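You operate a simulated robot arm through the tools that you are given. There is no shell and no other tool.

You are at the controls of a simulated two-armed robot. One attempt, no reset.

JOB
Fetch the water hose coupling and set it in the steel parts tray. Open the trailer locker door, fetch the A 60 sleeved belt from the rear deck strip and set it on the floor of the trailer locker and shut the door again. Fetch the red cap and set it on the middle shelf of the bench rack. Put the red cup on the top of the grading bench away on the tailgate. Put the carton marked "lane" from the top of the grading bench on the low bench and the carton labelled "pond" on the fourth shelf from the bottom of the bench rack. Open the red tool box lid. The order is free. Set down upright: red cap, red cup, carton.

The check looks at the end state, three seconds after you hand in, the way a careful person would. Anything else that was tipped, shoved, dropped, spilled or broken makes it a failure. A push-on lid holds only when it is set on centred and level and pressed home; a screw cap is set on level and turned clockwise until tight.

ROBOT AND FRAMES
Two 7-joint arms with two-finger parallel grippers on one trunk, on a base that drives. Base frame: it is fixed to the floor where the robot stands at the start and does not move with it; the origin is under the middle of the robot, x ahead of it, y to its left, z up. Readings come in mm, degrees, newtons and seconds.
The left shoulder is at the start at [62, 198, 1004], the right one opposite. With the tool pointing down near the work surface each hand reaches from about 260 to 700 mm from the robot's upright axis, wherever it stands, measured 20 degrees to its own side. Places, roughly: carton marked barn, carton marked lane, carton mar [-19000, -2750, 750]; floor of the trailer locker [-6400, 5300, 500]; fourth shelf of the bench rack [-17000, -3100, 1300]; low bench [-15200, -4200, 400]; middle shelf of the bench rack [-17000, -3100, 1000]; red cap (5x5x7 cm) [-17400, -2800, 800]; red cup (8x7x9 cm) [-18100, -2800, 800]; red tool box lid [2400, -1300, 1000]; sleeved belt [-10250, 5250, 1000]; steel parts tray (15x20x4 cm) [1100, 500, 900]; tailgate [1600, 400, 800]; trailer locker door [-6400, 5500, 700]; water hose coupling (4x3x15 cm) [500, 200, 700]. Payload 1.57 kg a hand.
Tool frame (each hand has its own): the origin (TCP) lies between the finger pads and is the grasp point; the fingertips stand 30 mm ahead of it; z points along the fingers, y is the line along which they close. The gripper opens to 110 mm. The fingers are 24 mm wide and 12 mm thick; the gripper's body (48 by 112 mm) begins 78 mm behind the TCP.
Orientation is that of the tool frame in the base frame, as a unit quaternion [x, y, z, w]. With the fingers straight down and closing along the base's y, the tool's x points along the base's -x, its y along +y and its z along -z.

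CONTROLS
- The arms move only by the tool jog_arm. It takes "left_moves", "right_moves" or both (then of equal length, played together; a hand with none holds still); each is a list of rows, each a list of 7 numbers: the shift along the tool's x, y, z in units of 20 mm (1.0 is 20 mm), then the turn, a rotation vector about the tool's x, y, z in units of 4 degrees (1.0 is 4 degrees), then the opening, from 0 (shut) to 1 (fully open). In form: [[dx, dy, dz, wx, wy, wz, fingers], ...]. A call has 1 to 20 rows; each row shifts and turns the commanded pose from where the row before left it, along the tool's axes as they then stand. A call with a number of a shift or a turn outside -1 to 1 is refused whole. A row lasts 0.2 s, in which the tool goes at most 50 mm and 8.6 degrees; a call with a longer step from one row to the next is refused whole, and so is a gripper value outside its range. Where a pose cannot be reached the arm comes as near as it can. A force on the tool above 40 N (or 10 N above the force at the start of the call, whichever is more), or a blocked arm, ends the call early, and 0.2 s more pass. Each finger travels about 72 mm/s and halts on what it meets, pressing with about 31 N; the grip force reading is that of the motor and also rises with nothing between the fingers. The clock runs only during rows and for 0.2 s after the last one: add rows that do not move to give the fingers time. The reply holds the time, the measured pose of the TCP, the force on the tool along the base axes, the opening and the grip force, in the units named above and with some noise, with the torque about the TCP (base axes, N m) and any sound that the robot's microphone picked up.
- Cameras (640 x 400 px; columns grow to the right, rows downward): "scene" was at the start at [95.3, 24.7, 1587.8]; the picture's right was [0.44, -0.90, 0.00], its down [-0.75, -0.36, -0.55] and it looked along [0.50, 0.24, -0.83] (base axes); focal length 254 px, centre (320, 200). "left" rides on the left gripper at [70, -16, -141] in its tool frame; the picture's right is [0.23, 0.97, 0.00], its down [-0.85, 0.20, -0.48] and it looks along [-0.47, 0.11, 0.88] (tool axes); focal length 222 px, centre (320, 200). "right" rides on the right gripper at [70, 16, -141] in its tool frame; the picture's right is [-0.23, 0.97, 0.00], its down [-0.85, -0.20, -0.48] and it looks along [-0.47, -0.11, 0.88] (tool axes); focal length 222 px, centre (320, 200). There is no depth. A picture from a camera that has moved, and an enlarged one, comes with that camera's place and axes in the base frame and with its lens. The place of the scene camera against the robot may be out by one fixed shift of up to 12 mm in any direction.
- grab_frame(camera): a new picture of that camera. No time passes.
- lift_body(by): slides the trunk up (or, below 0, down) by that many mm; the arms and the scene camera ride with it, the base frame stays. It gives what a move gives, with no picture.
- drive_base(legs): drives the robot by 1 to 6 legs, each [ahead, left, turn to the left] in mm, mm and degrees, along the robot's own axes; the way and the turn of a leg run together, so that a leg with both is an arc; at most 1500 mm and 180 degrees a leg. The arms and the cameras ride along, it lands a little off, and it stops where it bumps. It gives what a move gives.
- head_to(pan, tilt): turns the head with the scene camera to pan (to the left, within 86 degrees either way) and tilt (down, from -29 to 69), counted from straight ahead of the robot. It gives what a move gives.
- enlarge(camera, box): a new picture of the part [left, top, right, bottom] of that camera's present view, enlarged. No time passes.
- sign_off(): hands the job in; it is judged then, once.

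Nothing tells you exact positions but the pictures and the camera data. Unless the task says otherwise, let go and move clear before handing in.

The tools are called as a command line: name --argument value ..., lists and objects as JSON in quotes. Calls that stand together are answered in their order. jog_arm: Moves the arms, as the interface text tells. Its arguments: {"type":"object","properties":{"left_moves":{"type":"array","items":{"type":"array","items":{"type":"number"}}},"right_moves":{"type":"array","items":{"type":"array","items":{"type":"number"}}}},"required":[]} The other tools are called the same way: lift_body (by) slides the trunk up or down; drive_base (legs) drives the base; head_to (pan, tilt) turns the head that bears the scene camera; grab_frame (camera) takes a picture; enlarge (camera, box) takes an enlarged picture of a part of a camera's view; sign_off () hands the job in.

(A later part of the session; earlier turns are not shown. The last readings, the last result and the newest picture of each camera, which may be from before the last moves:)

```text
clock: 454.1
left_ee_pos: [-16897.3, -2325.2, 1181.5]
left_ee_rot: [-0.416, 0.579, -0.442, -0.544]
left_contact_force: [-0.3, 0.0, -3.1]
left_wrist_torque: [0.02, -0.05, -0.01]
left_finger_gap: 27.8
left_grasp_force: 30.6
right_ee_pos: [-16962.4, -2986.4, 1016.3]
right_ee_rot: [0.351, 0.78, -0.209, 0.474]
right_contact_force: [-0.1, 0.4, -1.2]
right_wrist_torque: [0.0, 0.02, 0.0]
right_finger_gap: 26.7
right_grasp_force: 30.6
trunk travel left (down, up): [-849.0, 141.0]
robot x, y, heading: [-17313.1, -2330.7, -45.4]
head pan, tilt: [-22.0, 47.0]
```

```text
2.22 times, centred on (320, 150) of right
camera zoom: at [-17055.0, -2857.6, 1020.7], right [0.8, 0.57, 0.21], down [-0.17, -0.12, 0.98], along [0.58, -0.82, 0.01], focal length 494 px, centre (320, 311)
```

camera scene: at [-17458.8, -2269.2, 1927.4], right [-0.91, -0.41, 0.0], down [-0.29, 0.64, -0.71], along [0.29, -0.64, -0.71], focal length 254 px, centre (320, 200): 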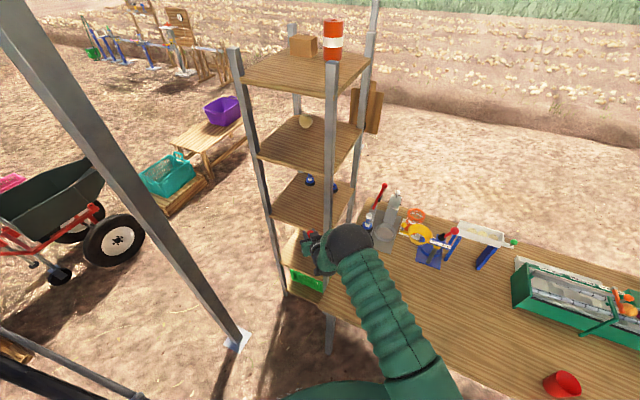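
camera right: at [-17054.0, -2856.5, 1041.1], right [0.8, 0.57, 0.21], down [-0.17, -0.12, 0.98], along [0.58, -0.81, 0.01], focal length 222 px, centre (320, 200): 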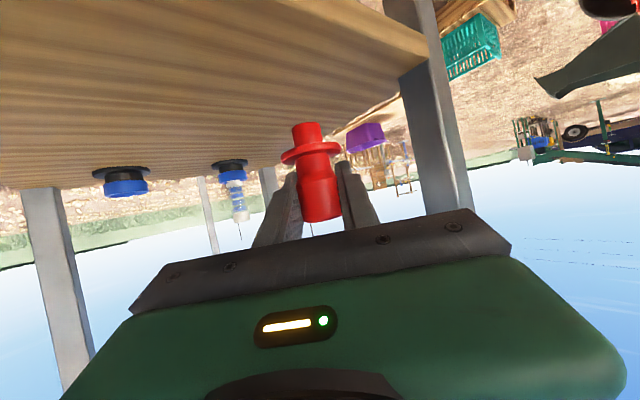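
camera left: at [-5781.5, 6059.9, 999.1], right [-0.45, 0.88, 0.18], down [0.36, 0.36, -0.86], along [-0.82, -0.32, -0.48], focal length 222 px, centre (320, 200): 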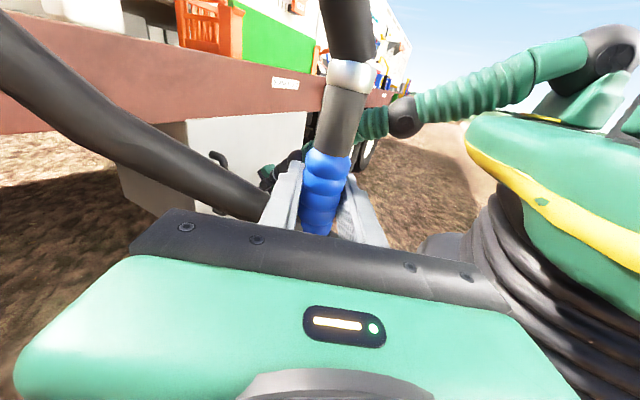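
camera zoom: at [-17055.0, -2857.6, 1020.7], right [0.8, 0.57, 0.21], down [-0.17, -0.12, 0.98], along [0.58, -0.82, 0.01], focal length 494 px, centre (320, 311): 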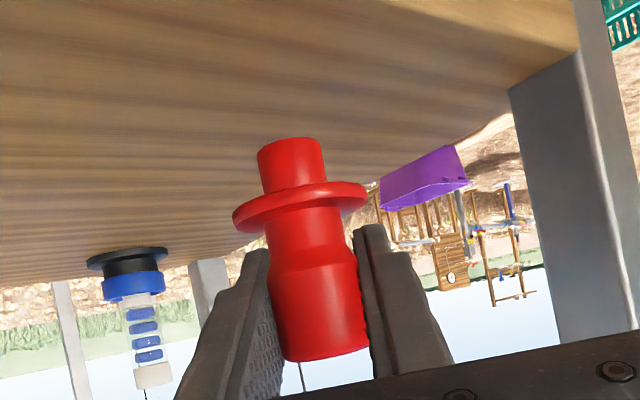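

lift_body --by -5

lift_body --by -4

lift_body --by -4

enlarge --camera "right" --box '[240, 60, 400, 240]'

```text
clock: 454.6
left_ee_pos: [-16898.1, -2325.2, 1177.0]
left_ee_rot: [-0.415, 0.58, -0.441, -0.545]
left_contact_force: [0.2, -0.9, -2.2]
left_wrist_torque: [0.01, 0.0, -0.03]
left_finger_gap: 27.3
left_grasp_force: 31.3
right_ee_pos: [-16962.4, -2985.9, 1010.6]
right_ee_rot: [0.352, 0.78, -0.21, 0.474]
right_contact_force: [-0.2, -0.5, -0.5]
right_wrist_torque: [0.0, 0.02, 0.01]
right_finger_gap: 26.8
right_grasp_force: 30.9
trunk travel left (down, up): [-844.0, 146.0]
robot x, y, heading: [-17316.1, -2329.7, -45.6]
head pan, tilt: [-22.0, 47.0]
```

```text
clock: 455.1
left_ee_pos: [-16898.8, -2325.6, 1172.4]
left_ee_rot: [-0.416, 0.579, -0.441, -0.545]
left_contact_force: [0.4, -0.1, -1.7]
left_wrist_torque: [-0.01, -0.01, -0.01]
left_finger_gap: 27.5
left_grasp_force: 31.1
right_ee_pos: [-16962.4, -2986.6, 1006.5]
right_ee_rot: [0.351, 0.78, -0.209, 0.474]
right_contact_force: [0.0, -1.0, -0.2]
right_wrist_torque: [-0.03, 0.02, -0.01]
right_finger_gap: 26.6
right_grasp_force: 31.2
trunk travel left (down, up): [-840.0, 150.0]
robot x, y, heading: [-17314.7, -2330.3, -45.6]
head pan, tilt: [-22.0, 47.0]
```

```text
clock: 455.6
left_ee_pos: [-16898.2, -2325.6, 1167.9]
left_ee_rot: [-0.416, 0.579, -0.441, -0.545]
left_contact_force: [0.0, -0.8, -2.2]
left_wrist_torque: [-0.01, 0.01, 0.01]
left_finger_gap: 27.4
left_grasp_force: 30.5
right_ee_pos: [-16963.2, -2987.5, 1003.1]
right_ee_rot: [0.351, 0.78, -0.21, 0.474]
right_contact_force: [0.5, -0.2, 0.1]
right_wrist_torque: [0.0, 0.01, 0.02]
right_finger_gap: 26.8
right_grasp_force: 31.6
trunk travel left (down, up): [-836.0, 154.0]
robot x, y, heading: [-17314.4, -2330.2, -45.6]
head pan, tilt: [-22.0, 47.0]
```

```text
2.22 times, centred on (320, 150) of right
camera zoom: at [-17055.0, -2857.6, 1007.7], right [0.8, 0.57, 0.21], down [-0.17, -0.12, 0.98], along [0.58, -0.82, 0.01], focal length 494 px, centre (320, 311)
```

zoom: 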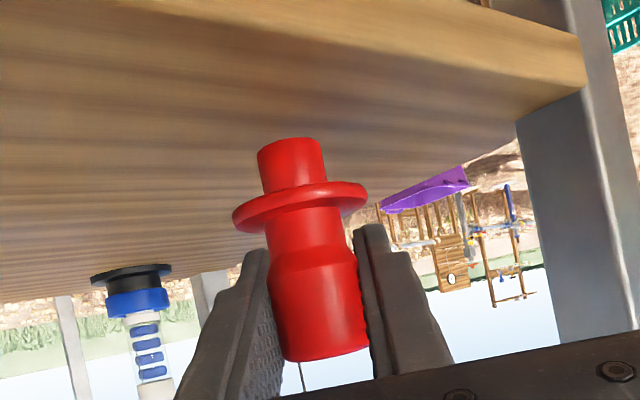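

lift_body --by -3

lift_body --by -3

lift_body --by -3

enlarge --camera "right" --box '[240, 60, 400, 240]'

```text
clock: 456.2
left_ee_pos: [-16897.6, -2326.2, 1166.0]
left_ee_rot: [-0.416, 0.58, -0.441, -0.545]
left_contact_force: [0.1, -0.1, -2.2]
left_wrist_torque: [0.0, -0.02, -0.02]
left_finger_gap: 27.5
left_grasp_force: 31.0
right_ee_pos: [-16962.7, -2986.8, 1000.7]
right_ee_rot: [0.351, 0.78, -0.209, 0.474]
right_contact_force: [-0.3, -0.3, -0.2]
right_wrist_torque: [0.0, 0.0, 0.05]
right_finger_gap: 26.6
right_grasp_force: 31.3
trunk travel left (down, up): [-833.0, 157.0]
robot x, y, heading: [-17314.4, -2329.8, -45.5]
head pan, tilt: [-22.0, 47.0]
```

```text
clock: 456.7
left_ee_pos: [-16897.6, -2326.3, 1162.3]
left_ee_rot: [-0.416, 0.579, -0.442, -0.544]
left_contact_force: [0.5, 1.2, -2.0]
left_wrist_torque: [0.01, 0.01, 0.02]
left_finger_gap: 27.2
left_grasp_force: 31.0
right_ee_pos: [-16963.6, -2986.7, 998.3]
right_ee_rot: [0.351, 0.78, -0.209, 0.474]
right_contact_force: [0.2, -0.5, 0.0]
right_wrist_torque: [0.03, 0.0, 0.01]
right_finger_gap: 26.6
right_grasp_force: 31.0
trunk travel left (down, up): [-830.0, 160.0]
robot x, y, heading: [-17312.9, -2327.9, -45.3]
head pan, tilt: [-22.0, 47.0]
```

```text
clock: 457.2
left_ee_pos: [-16898.3, -2324.8, 1159.6]
left_ee_rot: [-0.416, 0.579, -0.442, -0.544]
left_contact_force: [-0.3, 0.0, -1.5]
left_wrist_torque: [-0.03, -0.01, -0.02]
left_finger_gap: 27.9
left_grasp_force: 30.9
right_ee_pos: [-16962.1, -2985.8, 997.3]
right_ee_rot: [0.352, 0.779, -0.211, 0.475]
right_contact_force: [-0.4, -1.5, 7.4]
right_wrist_torque: [0.0, 0.03, 0.01]
right_finger_gap: 26.5
right_grasp_force: 31.1
trunk travel left (down, up): [-827.0, 163.0]
robot x, y, heading: [-17314.7, -2330.4, -45.5]
head pan, tilt: [-22.0, 47.0]
```

```text
2.22 times, centred on (320, 150) of right
camera zoom: at [-17055.1, -2857.5, 1000.1], right [0.8, 0.57, 0.21], down [-0.17, -0.11, 0.98], along [0.58, -0.82, 0.01], focal length 494 px, centre (320, 311)
```

zoom: 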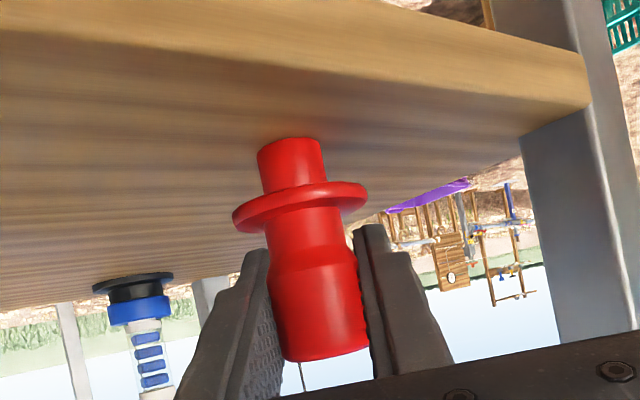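

The cap touches the shelf (7 N). I open the fingers gently.

jog_arm --right_moves '[[0, 0, 0, 0, 0, 0, 0.3], [0, 0, 0, 0, 0, 0, 0.4], [0, 0, 0, 0, 0, 0, 0.55], [0, 0, 0, 0, 0, 0, 0.7], [0, 0, 0, 0, 0, 0, 0.75], [0, 0, 0, 0, 0, 0, 0.75]]'

grab_frame --camera "right"

```text
clock: 458.6
left_ee_pos: [-16897.8, -2325.7, 1161.6]
left_ee_rot: [-0.416, 0.579, -0.442, -0.544]
left_contact_force: [0.0, 0.3, -3.3]
left_wrist_torque: [0.02, 0.02, 0.02]
left_finger_gap: 27.3
left_grasp_force: 31.0
right_ee_pos: [-16963.5, -2986.2, 995.1]
right_ee_rot: [0.351, 0.78, -0.209, 0.474]
right_contact_force: [0.3, -0.2, 2.3]
right_wrist_torque: [-0.02, -0.03, 0.03]
right_finger_gap: 82.6
right_grasp_force: 0.0
trunk travel left (down, up): [-827.0, 163.0]
robot x, y, heading: [-17313.2, -2331.5, -45.3]
head pan, tilt: [-22.0, 47.0]
```

```text
taken
camera right: at [-17055.2, -2857.4, 998.9], right [0.8, 0.57, 0.21], down [-0.17, -0.12, 0.98], along [0.58, -0.82, 0.01], focal length 222 px, centre (320, 200)
```

right: 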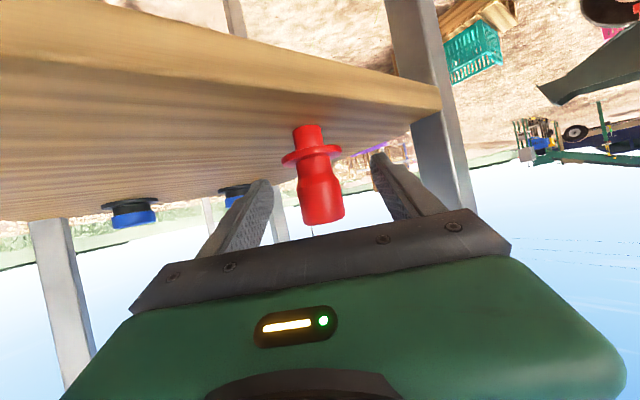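

The cap stands upright and free. I back straight out and verify.

drive_base --legs '[[-280, 0, 0]]'

grab_frame --camera "right"

head_to --pan -15 --tilt 40

grab_frame --camera "scene"

enlarge --camera "scene" --box '[240, 80, 400, 260]'

```text
clock: 460.6
left_ee_pos: [-17091.9, -2131.5, 1158.9]
left_ee_rot: [-0.416, 0.579, -0.44, -0.545]
left_contact_force: [0.3, 0.6, -2.8]
left_wrist_torque: [0.0, 0.0, 0.01]
left_finger_gap: 27.7
left_grasp_force: 31.1
right_ee_pos: [-17159.6, -2791.1, 993.8]
right_ee_rot: [0.353, 0.779, -0.21, 0.473]
right_contact_force: [0.4, 0.3, 0.2]
right_wrist_torque: [0.01, 0.02, 0.01]
right_finger_gap: 82.4
right_grasp_force: 0.1
trunk travel left (down, up): [-827.0, 163.0]
robot x, y, heading: [-17508.1, -2131.9, -45.6]
head pan, tilt: [-22.0, 47.0]
```

```text
taken
camera right: at [-17250.5, -2661.4, 997.5], right [0.8, 0.56, 0.21], down [-0.17, -0.12, 0.98], along [0.58, -0.82, 0.0], focal length 222 px, centre (320, 200)
```

right: 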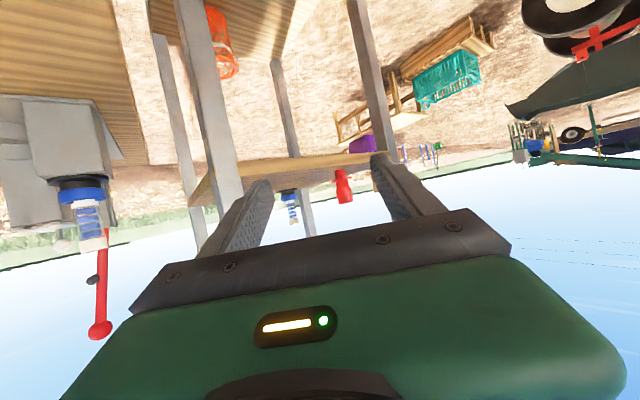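

```text
clock: 461.2
left_ee_pos: [-17093.3, -2128.7, 1159.0]
left_ee_rot: [-0.415, 0.58, -0.441, -0.544]
left_contact_force: [0.9, 0.2, -3.0]
left_wrist_torque: [0.01, 0.0, 0.0]
left_finger_gap: 27.6
left_grasp_force: 31.0
right_ee_pos: [-17161.5, -2789.4, 994.8]
right_ee_rot: [0.353, 0.779, -0.21, 0.473]
right_contact_force: [0.4, -0.3, 0.1]
right_wrist_torque: [0.02, 0.0, -0.02]
right_finger_gap: 82.5
right_grasp_force: 0.0
trunk travel left (down, up): [-827.0, 163.0]
robot x, y, heading: [-17507.5, -2131.7, -45.8]
head pan, tilt: [-15.0, 40.0]
```

```text
taken
camera scene: at [-17440.3, -2236.7, 1837.1], right [-0.87, -0.49, 0.0], down [-0.32, 0.56, -0.76], along [0.37, -0.67, -0.65], focal length 254 px, centre (320, 200)
```

scene: 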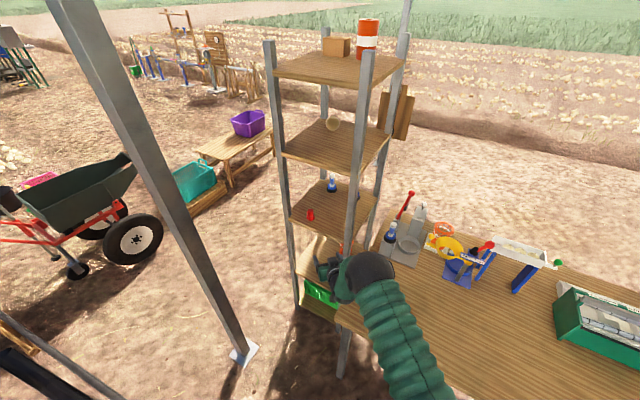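

```text
2.22 times, centred on (320, 170) of scene
camera zoom: at [-17440.3, -2236.7, 1837.1], right [-0.87, -0.49, 0.0], down [-0.32, 0.56, -0.76], along [0.37, -0.67, -0.65], focal length 565 px, centre (320, 267)
```

zoom: 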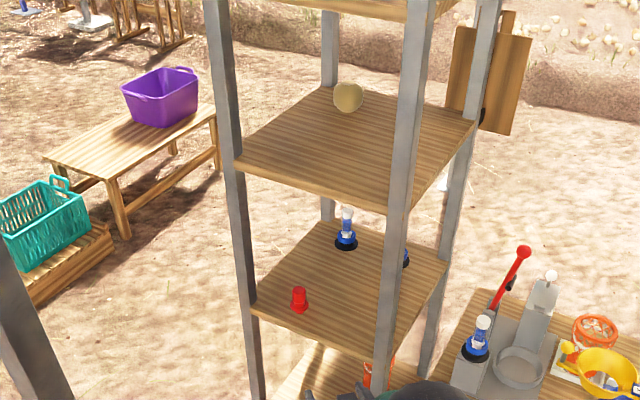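

The red cap stands upright on the middle (third) shelf. Next the POND carton: I back away, turn to face the bench and line up in front of it.

drive_base --legs '[[-1143, -413, 0], [0, 0, -44], [0, -230, 0]]'

lift_body --by -120

head_to --pan -10 --tilt 35

grab_frame --camera "scene"

enlarge --camera "scene" --box '[240, 100, 460, 240]'

grab_frame --camera "right"

```text
clock: 470.7
left_ee_pos: [-18515.4, -1890.5, 1158.4]
left_ee_rot: [-0.166, 0.693, -0.203, -0.672]
left_contact_force: [-0.7, -0.5, -3.2]
left_wrist_torque: [0.02, 0.02, -0.01]
left_finger_gap: 27.4
left_grasp_force: 30.8
right_ee_pos: [-19025.5, -2315.5, 996.1]
right_ee_rot: [0.621, 0.588, -0.375, 0.358]
right_contact_force: [0.5, 0.3, 0.8]
right_wrist_torque: [0.03, 0.0, -0.01]
right_finger_gap: 82.4
right_grasp_force: 0.0
trunk travel left (down, up): [-827.0, 163.0]
robot x, y, heading: [-18816.0, -1600.8, -90.3]
head pan, tilt: [-15.0, 40.0]
```

```text
clock: 472.2
left_ee_pos: [-18520.5, -1889.6, 1040.6]
left_ee_rot: [-0.163, 0.694, -0.203, -0.671]
left_contact_force: [0.2, -0.1, -2.6]
left_wrist_torque: [0.0, -0.01, 0.01]
left_finger_gap: 27.6
left_grasp_force: 31.3
right_ee_pos: [-19029.9, -2314.8, 876.2]
right_ee_rot: [0.62, 0.588, -0.374, 0.36]
right_contact_force: [0.4, 0.3, -0.4]
right_wrist_torque: [0.01, -0.02, -0.04]
right_finger_gap: 82.5
right_grasp_force: 0.1
trunk travel left (down, up): [-707.0, 283.0]
robot x, y, heading: [-18817.5, -1600.0, -89.7]
head pan, tilt: [-15.0, 40.0]
```

```text
clock: 472.9
left_ee_pos: [-18520.5, -1888.3, 1040.9]
left_ee_rot: [-0.165, 0.694, -0.204, -0.671]
left_contact_force: [0.4, 0.4, -2.1]
left_wrist_torque: [0.01, 0.0, -0.02]
left_finger_gap: 27.5
left_grasp_force: 30.6
right_ee_pos: [-19028.8, -2314.2, 876.3]
right_ee_rot: [0.621, 0.588, -0.374, 0.36]
right_contact_force: [-0.9, 0.1, 0.1]
right_wrist_torque: [0.0, -0.01, -0.03]
right_finger_gap: 82.5
right_grasp_force: 0.1
trunk travel left (down, up): [-707.0, 283.0]
robot x, y, heading: [-18817.8, -1599.5, -90.1]
head pan, tilt: [-10.0, 35.0]
```

```text
taken
camera scene: at [-18831.0, -1731.1, 1724.8], right [-0.98, 0.17, 0.0], down [0.1, 0.57, -0.82], along [-0.14, -0.81, -0.58], focal length 254 px, centre (320, 200)
```

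scene: 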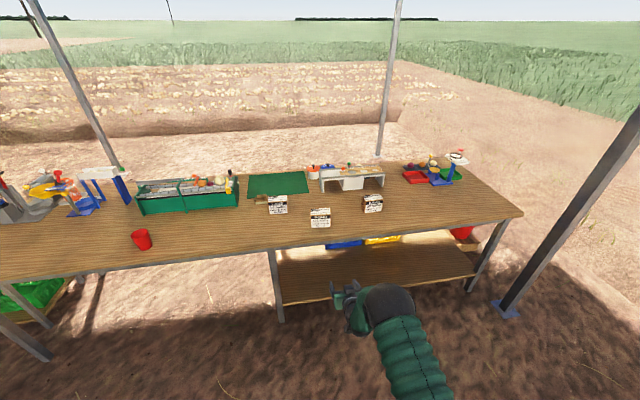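

```text
2.86 times, centred on (350, 170) of scene
camera zoom: at [-18831.0, -1731.1, 1724.8], right [-0.98, 0.17, 0.0], down [0.1, 0.57, -0.82], along [-0.14, -0.81, -0.58], focal length 726 px, centre (234, 286)
```

zoom: 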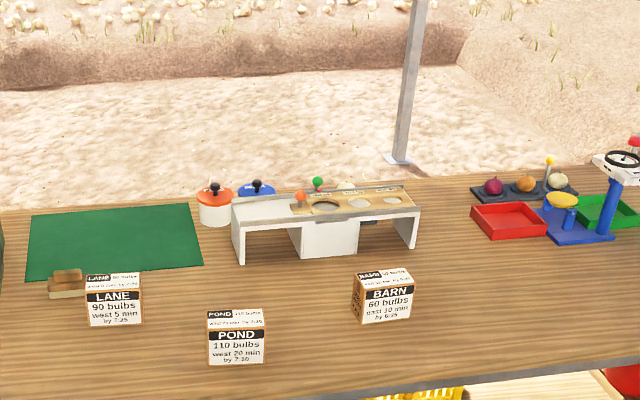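

```text
taken
camera right: at [-19005.1, -2157.0, 879.9], right [0.97, -0.15, 0.21], down [-0.2, 0.04, 0.98], along [-0.16, -0.99, 0.01], focal length 222 px, centre (320, 200)
```

right: 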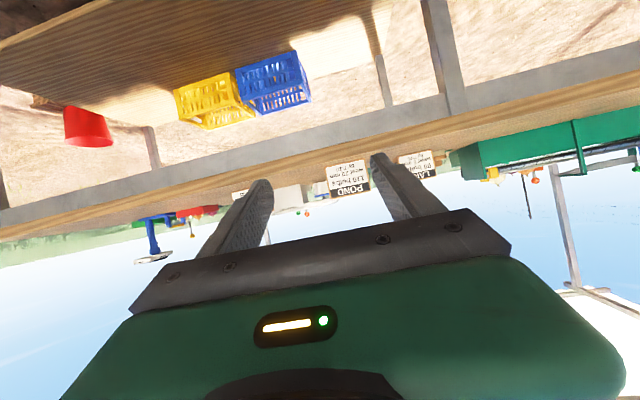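

POND measures roughly 107 wide × 74 tall × 71 deep, so it must be gripped across its depth with the hand pointing along the bench (+x). I turn the robot and yaw the hand in free space accordingly.

drive_base --legs '[[0, 0, 60]]'

jog_arm --right_moves '[[0, 0, 0, -0.812, 0, -0.422, 1], [0, 0, 0, -0.812, 0, -0.422, 1], [0, 0, 0, -0.812, 0, -0.422, 1], [0, 0, 0, -0.812, 0, -0.422, 1], [0, 0, 0, -0.812, 0, -0.422, 1], [0, 0, 0, -0.812, 0, -0.422, 1], [0, 0, 0, -0.812, 0, -0.422, 1], [0, 0, 0, -0.812, 0, -0.422, 1], [0, 0, 0, -0.812, 0, -0.422, 1]]'

grab_frame --camera "scene"

```text
clock: 475.9
left_ee_pos: [-18422.5, -1479.9, 1039.1]
left_ee_rot: [0.494, -0.515, 0.516, 0.475]
left_contact_force: [0.6, -0.9, -1.8]
left_wrist_torque: [0.03, 0.01, 0.0]
left_finger_gap: 27.3
left_grasp_force: 31.0
right_ee_pos: [-18297.9, -2133.3, 875.6]
right_ee_rot: [0.237, 0.822, -0.139, 0.5]
right_contact_force: [-0.4, 0.4, 0.1]
right_wrist_torque: [0.01, -0.04, 0.0]
right_finger_gap: 82.6
right_grasp_force: 0.0
trunk travel left (down, up): [-707.0, 283.0]
robot x, y, heading: [-18816.7, -1605.0, -29.0]
head pan, tilt: [-10.0, 35.0]
```

```text
clock: 477.9
left_ee_pos: [-18423.8, -1480.6, 1041.2]
left_ee_rot: [-0.493, 0.515, -0.515, -0.476]
left_contact_force: [0.1, 0.8, -2.5]
left_wrist_torque: [-0.01, 0.0, 0.02]
left_finger_gap: 27.5
left_grasp_force: 31.3
right_ee_pos: [-18298.9, -2133.5, 877.5]
right_ee_rot: [-0.006, 0.853, 0.007, 0.521]
right_contact_force: [0.0, -1.0, 0.4]
right_wrist_torque: [0.01, -0.01, 0.0]
right_finger_gap: 109.8
right_grasp_force: 0.1
trunk travel left (down, up): [-707.0, 283.0]
robot x, y, heading: [-18819.4, -1601.5, -28.8]
head pan, tilt: [-10.0, 35.0]
```

```text
taken
camera scene: at [-18719.5, -1681.3, 1724.8], right [-0.63, -0.78, 0.0], down [-0.45, 0.36, -0.82], along [0.64, -0.52, -0.58], focal length 254 px, centre (320, 200)
```

scene: 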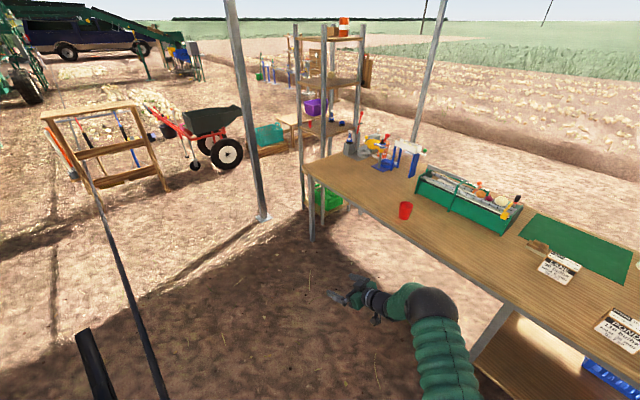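

The hand now points along +x with its closing axis across the bench. I raise it and drive so that it comes in between BARN and POND, short of POND.

lift_body --by 60

drive_base --legs '[[-593, -667, 0]]'

head_to --pan -40 --tilt 40

grab_frame --camera "scene"

grab_frame --camera "right"

```text
clock: 478.9
left_ee_pos: [-18424.4, -1480.8, 1101.3]
left_ee_rot: [0.493, -0.515, 0.515, 0.475]
left_contact_force: [0.4, -0.3, -2.0]
left_wrist_torque: [0.03, -0.01, -0.03]
left_finger_gap: 27.3
left_grasp_force: 30.9
right_ee_pos: [-18298.5, -2132.2, 936.1]
right_ee_rot: [-0.006, 0.853, 0.006, 0.521]
right_contact_force: [0.8, 0.2, 0.1]
right_wrist_torque: [0.03, -0.02, 0.02]
right_finger_gap: 110.2
right_grasp_force: 0.0
trunk travel left (down, up): [-767.0, 223.0]
robot x, y, heading: [-18819.4, -1606.1, -29.1]
head pan, tilt: [-10.0, 35.0]
```

```text
clock: 483.6
left_ee_pos: [-19260.4, -1781.7, 1100.2]
left_ee_rot: [0.495, -0.512, 0.517, 0.474]
left_contact_force: [0.0, 0.2, -2.3]
left_wrist_torque: [-0.02, -0.01, -0.03]
left_finger_gap: 27.4
left_grasp_force: 30.7
right_ee_pos: [-19132.8, -2433.1, 936.6]
right_ee_rot: [-0.009, 0.854, 0.008, 0.521]
right_contact_force: [0.7, 0.7, -0.9]
right_wrist_torque: [-0.03, 0.01, 0.02]
right_finger_gap: 110.4
right_grasp_force: 0.1
trunk travel left (down, up): [-767.0, 223.0]
robot x, y, heading: [-19653.9, -1906.7, -28.9]
head pan, tilt: [-10.0, 35.0]
```

```text
clock: 484.6
left_ee_pos: [-19264.3, -1781.6, 1100.8]
left_ee_rot: [0.495, -0.514, 0.517, 0.474]
left_contact_force: [-0.3, 0.4, -2.3]
left_wrist_torque: [-0.01, 0.04, -0.01]
left_finger_gap: 27.7
left_grasp_force: 31.1
right_ee_pos: [-19134.9, -2434.9, 937.6]
right_ee_rot: [-0.009, 0.853, 0.009, 0.522]
right_contact_force: [0.2, 0.6, -0.6]
right_wrist_torque: [0.01, 0.02, -0.03]
right_finger_gap: 110.0
right_grasp_force: 0.0
trunk travel left (down, up): [-767.0, 223.0]
robot x, y, heading: [-19655.0, -1903.9, -28.5]
head pan, tilt: [-40.0, 40.0]
```

```text
taken
camera scene: at [-19594.7, -2008.7, 1777.4], right [-0.93, -0.36, 0.0], down [-0.24, 0.6, -0.77], along [0.28, -0.71, -0.64], focal length 254 px, centre (320, 200)
```

scene: 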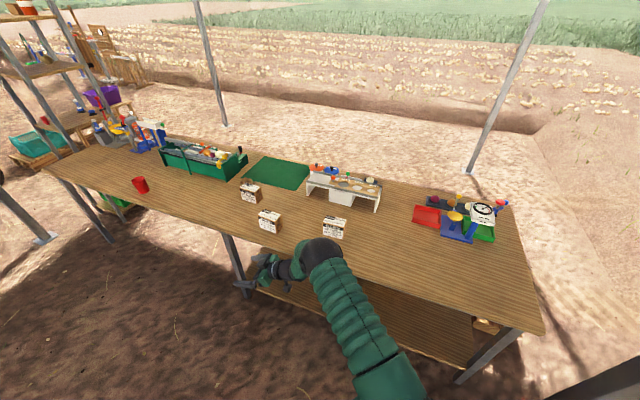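

```text
taken
camera right: at [-19292.5, -2421.2, 940.1], right [0.08, 0.97, 0.21], down [-0.03, -0.21, 0.98], along [1.0, -0.08, 0.01], focal length 222 px, centre (320, 200)
```

right: 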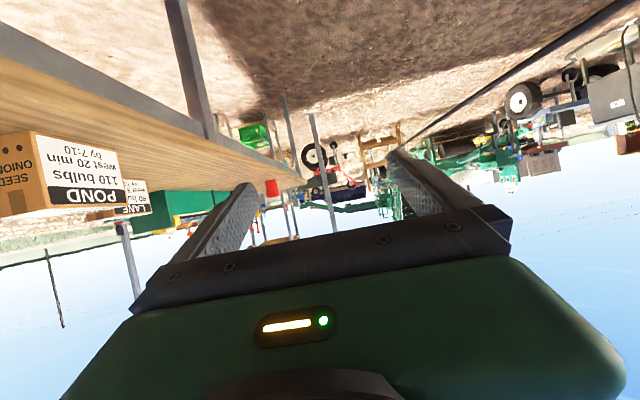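

enlarge --camera "right" --box '[0, 100, 200, 250]'

enlarge --camera "scene" --box '[220, 160, 380, 260]'

```text
2.67 times, centred on (100, 175) of right
camera zoom: at [-19292.5, -2421.2, 940.1], right [0.08, 0.97, 0.21], down [-0.03, -0.21, 0.98], along [1.0, -0.08, 0.01], focal length 592 px, centre (907, 267)
```

zoom: 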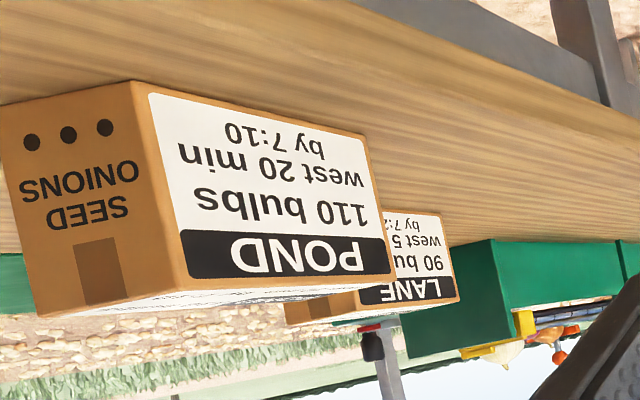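

```text
4.00 times, centred on (300, 210) of scene
camera zoom: at [-19594.7, -2008.7, 1777.4], right [-0.93, -0.36, 0.0], down [-0.24, 0.6, -0.77], along [0.28, -0.71, -0.64], focal length 1017 px, centre (400, 160)
```

zoom: 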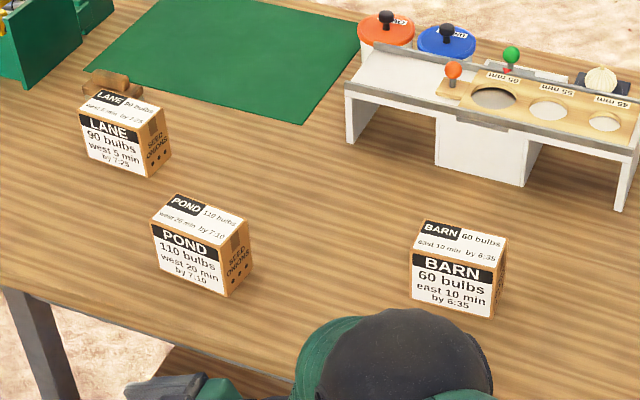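

POND is rotated about 10° and its centre is near (-19013, -2790), about 90 mm tall. I match the hand's yaw and move in between the cartons, short of POND.

jog_arm --right_moves '[[0, 0, 0, 0.74, 0, 0.38, 1], [0, 0, 0, 0.74, 0, 0.38, 1], [0, 0, 0, 0.74, 0, 0.38, 1]]'

drive_base --legs '[[134, -302, 0]]'

head_to --pan -40 --tilt 45

grab_frame --camera "right"

enlarge --camera "scene" --box '[200, 100, 420, 260]'

```text
clock: 485.4
left_ee_pos: [-19263.3, -1782.3, 1100.8]
left_ee_rot: [0.494, -0.515, 0.517, 0.473]
left_contact_force: [-0.2, 0.3, -2.5]
left_wrist_torque: [0.02, 0.02, 0.01]
left_finger_gap: 27.5
left_grasp_force: 30.3
right_ee_pos: [-19134.7, -2434.6, 936.6]
right_ee_rot: [0.066, 0.851, -0.037, 0.52]
right_contact_force: [-0.6, -0.6, 1.1]
right_wrist_torque: [0.02, 0.02, -0.01]
right_finger_gap: 110.0
right_grasp_force: 0.1
trunk travel left (down, up): [-767.0, 223.0]
robot x, y, heading: [-19652.3, -1909.2, -28.7]
head pan, tilt: [-40.0, 40.0]
```

```text
clock: 487.6
left_ee_pos: [-19289.4, -2104.9, 1099.2]
left_ee_rot: [0.494, -0.512, 0.518, 0.475]
left_contact_force: [0.1, 0.5, -2.4]
left_wrist_torque: [-0.03, -0.02, -0.02]
left_finger_gap: 27.6
left_grasp_force: 31.0
right_ee_pos: [-19159.7, -2757.3, 939.3]
right_ee_rot: [0.062, 0.852, -0.038, 0.519]
right_contact_force: [0.4, 0.8, -0.3]
right_wrist_torque: [-0.01, 0.04, -0.03]
right_finger_gap: 110.1
right_grasp_force: 0.0
trunk travel left (down, up): [-767.0, 223.0]
robot x, y, heading: [-19685.0, -2238.5, -28.6]
head pan, tilt: [-40.0, 40.0]
```

```text
clock: 488.2
left_ee_pos: [-19290.9, -2109.5, 1100.1]
left_ee_rot: [0.495, -0.512, 0.518, 0.473]
left_contact_force: [0.3, -0.4, -1.6]
left_wrist_torque: [-0.04, -0.02, -0.01]
left_finger_gap: 27.6
left_grasp_force: 30.8
right_ee_pos: [-19161.1, -2760.2, 938.0]
right_ee_rot: [0.065, 0.851, -0.037, 0.521]
right_contact_force: [0.0, -0.9, 0.7]
right_wrist_torque: [-0.01, 0.0, -0.04]
right_finger_gap: 110.0
right_grasp_force: 0.0
trunk travel left (down, up): [-767.0, 223.0]
robot x, y, heading: [-19686.0, -2237.0, -28.8]
head pan, tilt: [-40.0, 45.0]
```

```text
taken
camera right: at [-19315.2, -2720.6, 941.4], right [0.25, 0.95, 0.21], down [-0.07, -0.2, 0.98], along [0.97, -0.26, 0.01], focal length 222 px, centre (320, 200)
```

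right: 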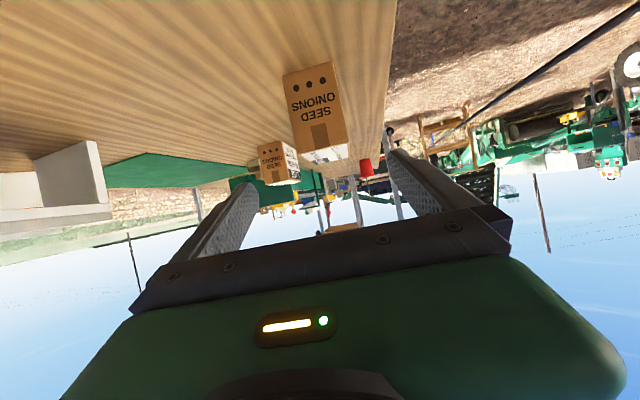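

```text
2.50 times, centred on (310, 180) of scene
camera zoom: at [-19621.6, -2329.3, 1770.3], right [-0.93, -0.36, 0.0], down [-0.26, 0.66, -0.71], along [0.25, -0.66, -0.71], focal length 636 px, centre (345, 250)
```

zoom: 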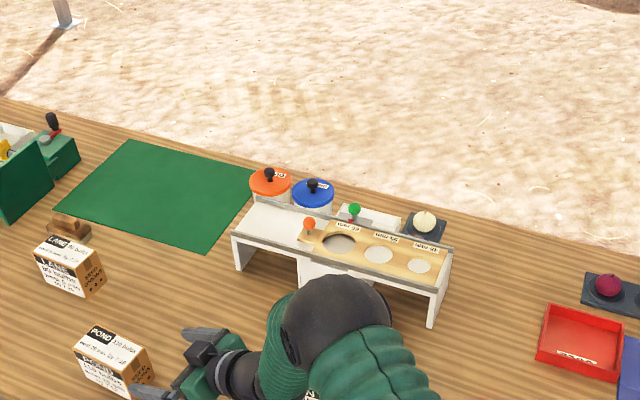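

POND's side is nearly head-on: its size is about 115 × 57 × 85 mm, centre (-19010, -2781), yaw ≈ -11°. I trim the yaw, lower the hand, and advance half way.

jog_arm --right_moves '[[0, 0, 0, 0.56, 0, 0.28, 1]]'

lift_body --by -91

drive_base --legs '[[66, 25, 0]]'

grab_frame --camera "right"

enlarge --camera "scene" --box '[200, 140, 400, 300]'

```text
clock: 488.6
left_ee_pos: [-19295.1, -2115.2, 1101.5]
left_ee_rot: [0.494, -0.516, 0.517, 0.472]
left_contact_force: [0.0, 0.3, -1.5]
left_wrist_torque: [-0.01, 0.02, 0.01]
left_finger_gap: 27.6
left_grasp_force: 30.7
right_ee_pos: [-19165.4, -2768.0, 937.9]
right_ee_rot: [0.085, 0.849, -0.047, 0.52]
right_contact_force: [0.1, 0.1, -0.2]
right_wrist_torque: [-0.03, -0.03, 0.04]
right_finger_gap: 109.7
right_grasp_force: 0.0
trunk travel left (down, up): [-767.0, 223.0]
robot x, y, heading: [-19681.8, -2238.2, -28.8]
head pan, tilt: [-40.0, 45.0]
```

```text
clock: 489.9
left_ee_pos: [-19292.6, -2111.3, 1010.4]
left_ee_rot: [0.494, -0.515, 0.517, 0.473]
left_contact_force: [-0.8, -0.7, -2.9]
left_wrist_torque: [0.04, 0.0, 0.03]
left_finger_gap: 27.3
left_grasp_force: 31.6
right_ee_pos: [-19162.8, -2763.0, 847.5]
right_ee_rot: [0.084, 0.849, -0.048, 0.52]
right_contact_force: [-0.4, -0.6, 0.0]
right_wrist_torque: [0.0, -0.03, 0.03]
right_finger_gap: 110.1
right_grasp_force: 0.0
trunk travel left (down, up): [-676.0, 314.0]
robot x, y, heading: [-19681.8, -2236.8, -28.8]
head pan, tilt: [-40.0, 45.0]
```

```text
clock: 490.9
left_ee_pos: [-19230.3, -2131.0, 1015.3]
left_ee_rot: [0.495, -0.517, 0.517, 0.47]
left_contact_force: [1.3, -0.2, -1.6]
left_wrist_torque: [0.01, 0.01, 0.0]
left_finger_gap: 27.4
left_grasp_force: 31.7
right_ee_pos: [-19101.0, -2781.9, 847.4]
right_ee_rot: [0.087, 0.848, -0.045, 0.52]
right_contact_force: [-0.2, -0.4, -0.4]
right_wrist_torque: [0.02, -0.05, 0.06]
right_finger_gap: 109.8
right_grasp_force: 0.0
trunk travel left (down, up): [-676.0, 314.0]
robot x, y, heading: [-19615.3, -2245.3, -28.8]
head pan, tilt: [-40.0, 45.0]
```

```text
taken
camera right: at [-19251.9, -2735.2, 848.4], right [0.29, 0.93, 0.22], down [-0.08, -0.2, 0.98], along [0.95, -0.3, 0.02], focal length 222 px, centre (320, 200)
```

right: 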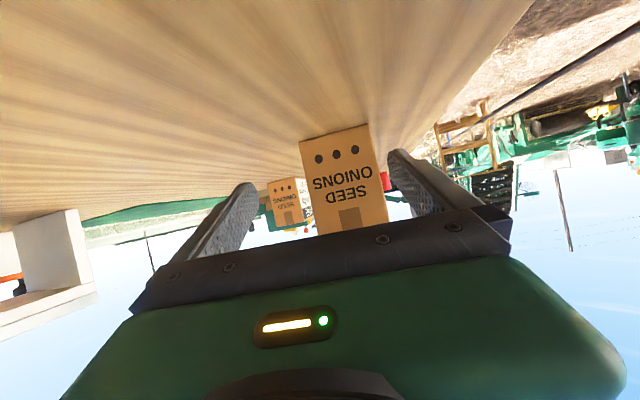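

```text
2.50 times, centred on (300, 220) of scene
camera zoom: at [-19565.4, -2354.5, 1679.1], right [-0.93, -0.36, -0.01], down [-0.25, 0.66, -0.7], along [0.26, -0.66, -0.71], focal length 636 px, centre (370, 150)
```

zoom: 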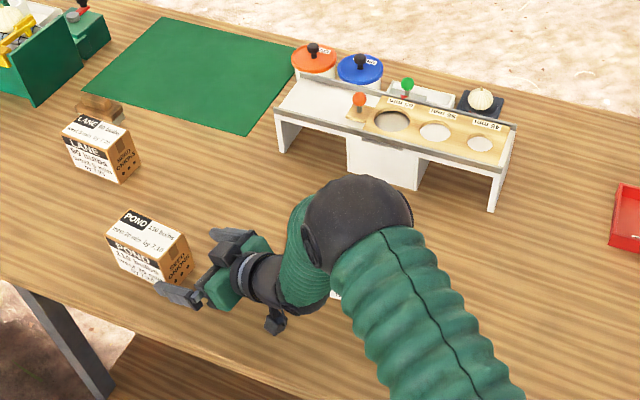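

The hand is about 20 mm too far toward the back. I shift it sideways and re-check.

jog_arm --right_moves '[[0, 0.5, 0, 0, 0, 0, 1], [0, 0.45, 0, 0, 0, 0, 1], [0, 0, 0, 0, 0, 0, 1]]'

grab_frame --camera "right"

```text
clock: 491.7
left_ee_pos: [-19226.1, -2130.7, 1011.1]
left_ee_rot: [0.495, -0.516, 0.516, 0.471]
left_contact_force: [-0.2, -0.1, -2.8]
left_wrist_torque: [0.03, -0.01, 0.01]
left_finger_gap: 27.2
left_grasp_force: 31.5
right_ee_pos: [-19093.0, -2764.8, 843.3]
right_ee_rot: [0.087, 0.849, -0.046, 0.519]
right_contact_force: [0.3, 0.9, -0.4]
right_wrist_torque: [-0.01, 0.0, -0.02]
right_finger_gap: 109.9
right_grasp_force: 0.1
trunk travel left (down, up): [-676.0, 314.0]
robot x, y, heading: [-19613.4, -2247.1, -28.7]
head pan, tilt: [-40.0, 45.0]
```

```text
taken
camera right: at [-19245.3, -2717.5, 847.5], right [0.29, 0.93, 0.21], down [-0.08, -0.2, 0.98], along [0.95, -0.3, 0.01], focal length 222 px, centre (320, 200)
```

right: 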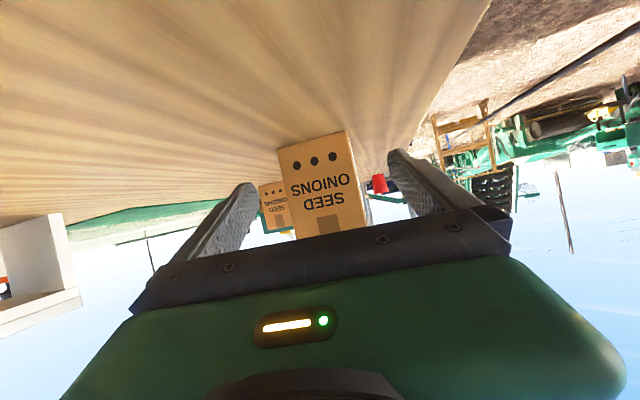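

Centred and square now. I advance 80 mm so the fingers straddle the carton.

drive_base --legs '[[76, 25, 0]]'

jog_arm --right_moves '[[0, 0, 0, 0, 0, 0, 1], [0, 0, 0, 0, 0, 0, 1]]'

grab_frame --camera "right"

enlarge --camera "scene" --box '[200, 140, 400, 300]'

```text
clock: 492.8
left_ee_pos: [-19151.8, -2148.3, 1014.0]
left_ee_rot: [-0.494, 0.518, -0.516, -0.471]
left_contact_force: [0.7, -0.5, -2.0]
left_wrist_torque: [-0.01, -0.03, -0.03]
left_finger_gap: 27.5
left_grasp_force: 31.2
right_ee_pos: [-19019.1, -2781.5, 845.1]
right_ee_rot: [0.087, 0.848, -0.045, 0.52]
right_contact_force: [-0.1, -1.1, -0.6]
right_wrist_torque: [-0.01, -0.02, 0.02]
right_finger_gap: 110.2
right_grasp_force: 0.1
trunk travel left (down, up): [-676.0, 314.0]
robot x, y, heading: [-19534.8, -2259.4, -28.5]
head pan, tilt: [-40.0, 45.0]
```

```text
clock: 493.4
left_ee_pos: [-19149.0, -2144.3, 1010.6]
left_ee_rot: [-0.494, 0.516, -0.516, -0.472]
left_contact_force: [-0.1, 0.5, -2.3]
left_wrist_torque: [-0.01, 0.02, 0.04]
left_finger_gap: 27.3
left_grasp_force: 30.3
right_ee_pos: [-19017.5, -2780.4, 846.3]
right_ee_rot: [0.086, 0.849, -0.047, 0.52]
right_contact_force: [-0.6, -0.7, 0.1]
right_wrist_torque: [-0.02, -0.04, -0.02]
right_finger_gap: 109.9
right_grasp_force: 0.1
trunk travel left (down, up): [-676.0, 314.0]
robot x, y, heading: [-19537.9, -2263.2, -28.6]
head pan, tilt: [-40.0, 45.0]
```

```text
taken
camera right: at [-19168.2, -2731.6, 848.9], right [0.29, 0.93, 0.21], down [-0.08, -0.2, 0.98], along [0.95, -0.3, 0.01], focal length 222 px, centre (320, 200)
```

right: 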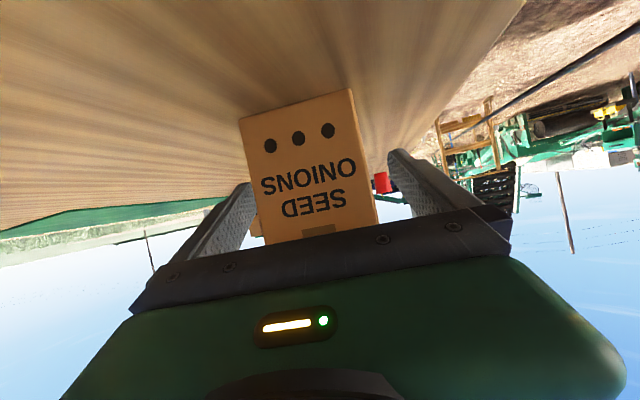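

```text
2.50 times, centred on (300, 220) of scene
camera zoom: at [-19478.9, -2362.6, 1679.2], right [-0.93, -0.36, 0.0], down [-0.26, 0.66, -0.71], along [0.25, -0.66, -0.71], focal length 636 px, centre (370, 150)
```

zoom: 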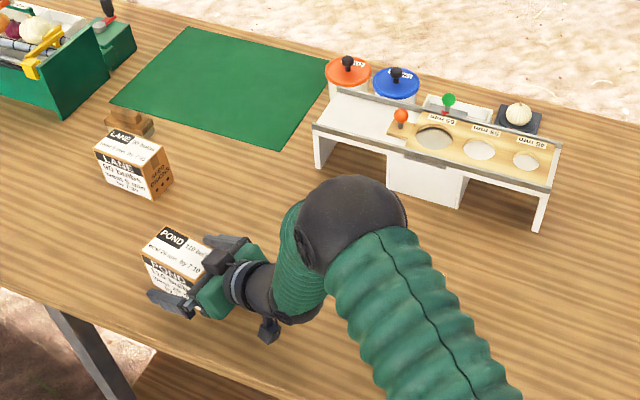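

The fingers straddle the carton, centred. I close gently.

jog_arm --right_moves '[[0, 0, 0, 0, 0, 0, 0.6], [0, 0, 0, 0, 0, 0, 0.4], [0, 0, 0, 0, 0, 0, 0.4], [0, 0, 0, 0, 0, 0, 0.4], [0, 0, 0, 0, 0, 0, 0.4]]'

grab_frame --camera "right"

```text
clock: 494.6
left_ee_pos: [-19148.1, -2140.9, 1012.1]
left_ee_rot: [0.494, -0.515, 0.516, 0.474]
left_contact_force: [-0.2, 0.9, -2.1]
left_wrist_torque: [0.02, 0.0, 0.03]
left_finger_gap: 27.7
left_grasp_force: 30.9
right_ee_pos: [-19015.6, -2776.3, 847.3]
right_ee_rot: [0.084, 0.849, -0.047, 0.52]
right_contact_force: [1.5, 1.0, 5.3]
right_wrist_torque: [-0.09, 0.45, -0.1]
right_finger_gap: 59.7
right_grasp_force: 31.1
trunk travel left (down, up): [-676.0, 314.0]
robot x, y, heading: [-19539.5, -2267.1, -28.5]
head pan, tilt: [-40.0, 45.0]
```

```text
taken
camera right: at [-19166.7, -2729.8, 849.8], right [0.29, 0.93, 0.21], down [-0.08, -0.2, 0.98], along [0.95, -0.3, 0.01], focal length 222 px, centre (320, 200)
```

right: 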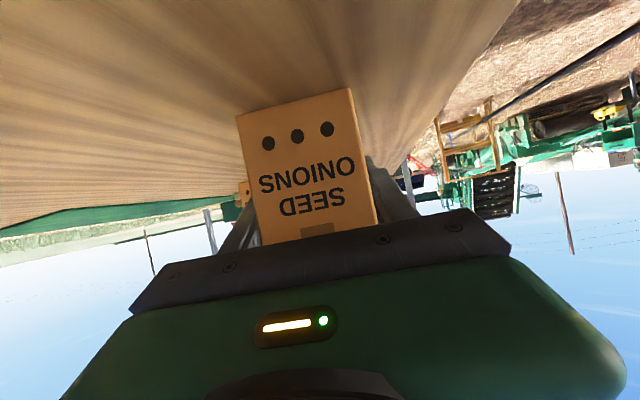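

Gripped at 60 mm. I lift the carton clear and check the hold.

lift_body --by 60

grab_frame --camera "right"

lift_body --by 180

grab_frame --camera "scene"

```text
clock: 495.6
left_ee_pos: [-19146.9, -2142.5, 1070.5]
left_ee_rot: [0.495, -0.515, 0.516, 0.473]
left_contact_force: [0.1, 0.6, -3.1]
left_wrist_torque: [-0.02, -0.02, -0.03]
left_finger_gap: 27.8
left_grasp_force: 31.4
right_ee_pos: [-19014.6, -2777.8, 905.5]
right_ee_rot: [0.086, 0.85, -0.047, 0.518]
right_contact_force: [-0.6, 0.6, -5.3]
right_wrist_torque: [-0.01, 0.03, -0.02]
right_finger_gap: 59.8
right_grasp_force: 30.9
trunk travel left (down, up): [-736.0, 254.0]
robot x, y, heading: [-19536.7, -2262.5, -28.7]
head pan, tilt: [-40.0, 45.0]
```

```text
taken
camera right: at [-19166.4, -2730.4, 908.3], right [0.29, 0.93, 0.21], down [-0.07, -0.2, 0.98], along [0.95, -0.3, 0.01], focal length 222 px, centre (320, 200)
```

right: 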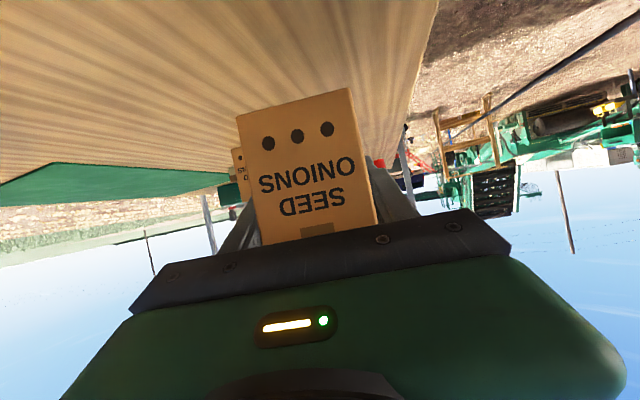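

```text
clock: 497.6
left_ee_pos: [-19147.7, -2142.9, 1250.5]
left_ee_rot: [0.495, -0.515, 0.516, 0.474]
left_contact_force: [-0.1, -0.2, -3.1]
left_wrist_torque: [-0.03, 0.02, 0.0]
left_finger_gap: 27.3
left_grasp_force: 30.8
right_ee_pos: [-19014.2, -2778.7, 1085.9]
right_ee_rot: [0.085, 0.849, -0.047, 0.519]
right_contact_force: [0.6, 0.2, -4.7]
right_wrist_torque: [0.01, 0.02, 0.01]
right_finger_gap: 59.7
right_grasp_force: 31.0
trunk travel left (down, up): [-916.0, 74.0]
robot x, y, heading: [-19536.7, -2264.5, -28.7]
head pan, tilt: [-40.0, 45.0]
```

```text
taken
camera scene: at [-19476.1, -2363.6, 1918.9], right [-0.93, -0.36, 0.0], down [-0.26, 0.66, -0.71], along [0.25, -0.66, -0.71], focal length 254 px, centre (320, 200)
```

scene: 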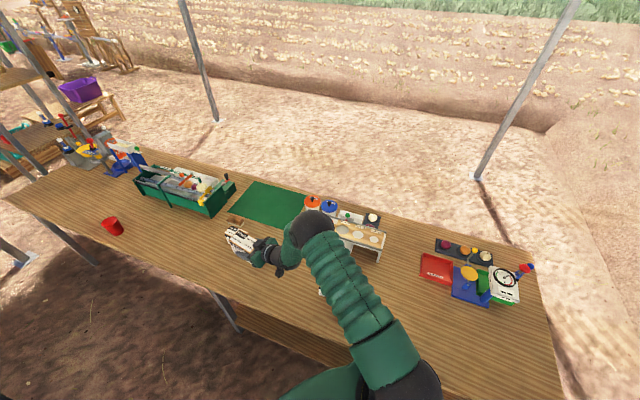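

The carton is held (about 0.5 kg). I back away from the bench, then yaw the hand straight ahead and raise it for the fourth shelf.

drive_base --legs '[[-240, 438, 0], [1491, 816, 0]]'

jog_arm --right_moves '[[0, 0, 0, 0.93, 0, 0.48, 0.4], [0, 0, 0, 0.93, 0, 0.48, 0.4], [0, 0, 0, 0.93, 0, 0.48, 0.4], [0, 0, 0, 0.93, 0, 0.48, 0.4], [0, 0, 0, 0.93, 0, 0.48, 0.4]]'

lift_body --by 72

jog_arm --right_moves '[[-0.838, 0, -0.427, 0, 0, 0, 0.4], [-0.838, 0, -0.427, 0, 0, 0, 0.4], [-0.838, 0, -0.427, 0, 0, 0, 0.4], [-0.838, 0, -0.427, 0, 0, 0, 0.4], [-0.838, 0, -0.427, 0, 0, 0, 0.4], [-0.838, 0, -0.427, 0, 0, 0, 0.4], [-0.838, 0, -0.427, 0, 0, 0, 0.4], [-0.838, 0, -0.427, 0, 0, 0, 0.4], [-0.838, 0, -0.427, 0, 0, 0, 0.4], [-0.838, 0, -0.427, 0, 0, 0, 0.4], [-0.838, 0, -0.427, 0, 0, 0, 0.4], [-0.838, 0, -0.427, 0, 0, 0, 0.4], [-0.838, 0, -0.427, 0, 0, 0, 0.4]]'

grab_frame --camera "scene"

```text
refused: leg 2 is longer than a leg can be; nothing moved
```

```text
clock: 498.8
left_ee_pos: [-19146.0, -2140.6, 1251.4]
left_ee_rot: [0.495, -0.514, 0.516, 0.473]
left_contact_force: [0.0, -0.3, -2.6]
left_wrist_torque: [-0.02, -0.02, 0.02]
left_finger_gap: 27.4
left_grasp_force: 30.5
right_ee_pos: [-19013.9, -2778.1, 1085.1]
right_ee_rot: [0.239, 0.82, -0.14, 0.5]
right_contact_force: [0.1, 0.7, -4.0]
right_wrist_torque: [-0.01, 0.05, -0.03]
right_finger_gap: 60.2
right_grasp_force: 31.0
trunk travel left (down, up): [-916.0, 74.0]
robot x, y, heading: [-19539.4, -2266.1, -28.9]
head pan, tilt: [-40.0, 45.0]
```

```text
clock: 499.9
left_ee_pos: [-19146.2, -2142.2, 1323.0]
left_ee_rot: [0.494, -0.515, 0.516, 0.473]
left_contact_force: [0.3, 0.1, -2.4]
left_wrist_torque: [-0.03, -0.01, -0.01]
left_finger_gap: 27.5
left_grasp_force: 31.4
right_ee_pos: [-19015.7, -2778.1, 1157.2]
right_ee_rot: [0.239, 0.821, -0.14, 0.5]
right_contact_force: [-0.1, 0.1, -3.5]
right_wrist_torque: [0.02, 0.03, 0.03]
right_finger_gap: 60.1
right_grasp_force: 31.1
trunk travel left (down, up): [-988.0, 2.0]
robot x, y, heading: [-19535.3, -2265.6, -28.8]
head pan, tilt: [-40.0, 45.0]
```

```text
clock: 502.7
left_ee_pos: [-19147.2, -2141.6, 1322.7]
left_ee_rot: [0.494, -0.515, 0.516, 0.474]
left_contact_force: [-0.2, 0.7, -2.2]
left_wrist_torque: [0.01, 0.04, 0.0]
left_finger_gap: 27.6
left_grasp_force: 31.5
right_ee_pos: [-19015.4, -2779.8, 1402.4]
right_ee_rot: [0.239, 0.82, -0.141, 0.5]
right_contact_force: [0.5, -0.4, -4.6]
right_wrist_torque: [-0.02, 0.03, -0.02]
right_finger_gap: 59.9
right_grasp_force: 31.1
trunk travel left (down, up): [-988.0, 2.0]
robot x, y, heading: [-19536.3, -2267.8, -28.7]
head pan, tilt: [-40.0, 45.0]
```

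```text
taken
camera scene: at [-19477.0, -2361.9, 1991.1], right [-0.93, -0.36, 0.0], down [-0.26, 0.66, -0.71], along [0.25, -0.66, -0.71], focal length 254 px, centre (320, 200)
```

scene: 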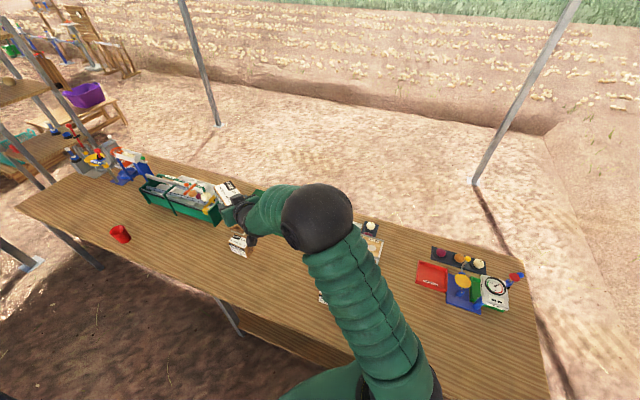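

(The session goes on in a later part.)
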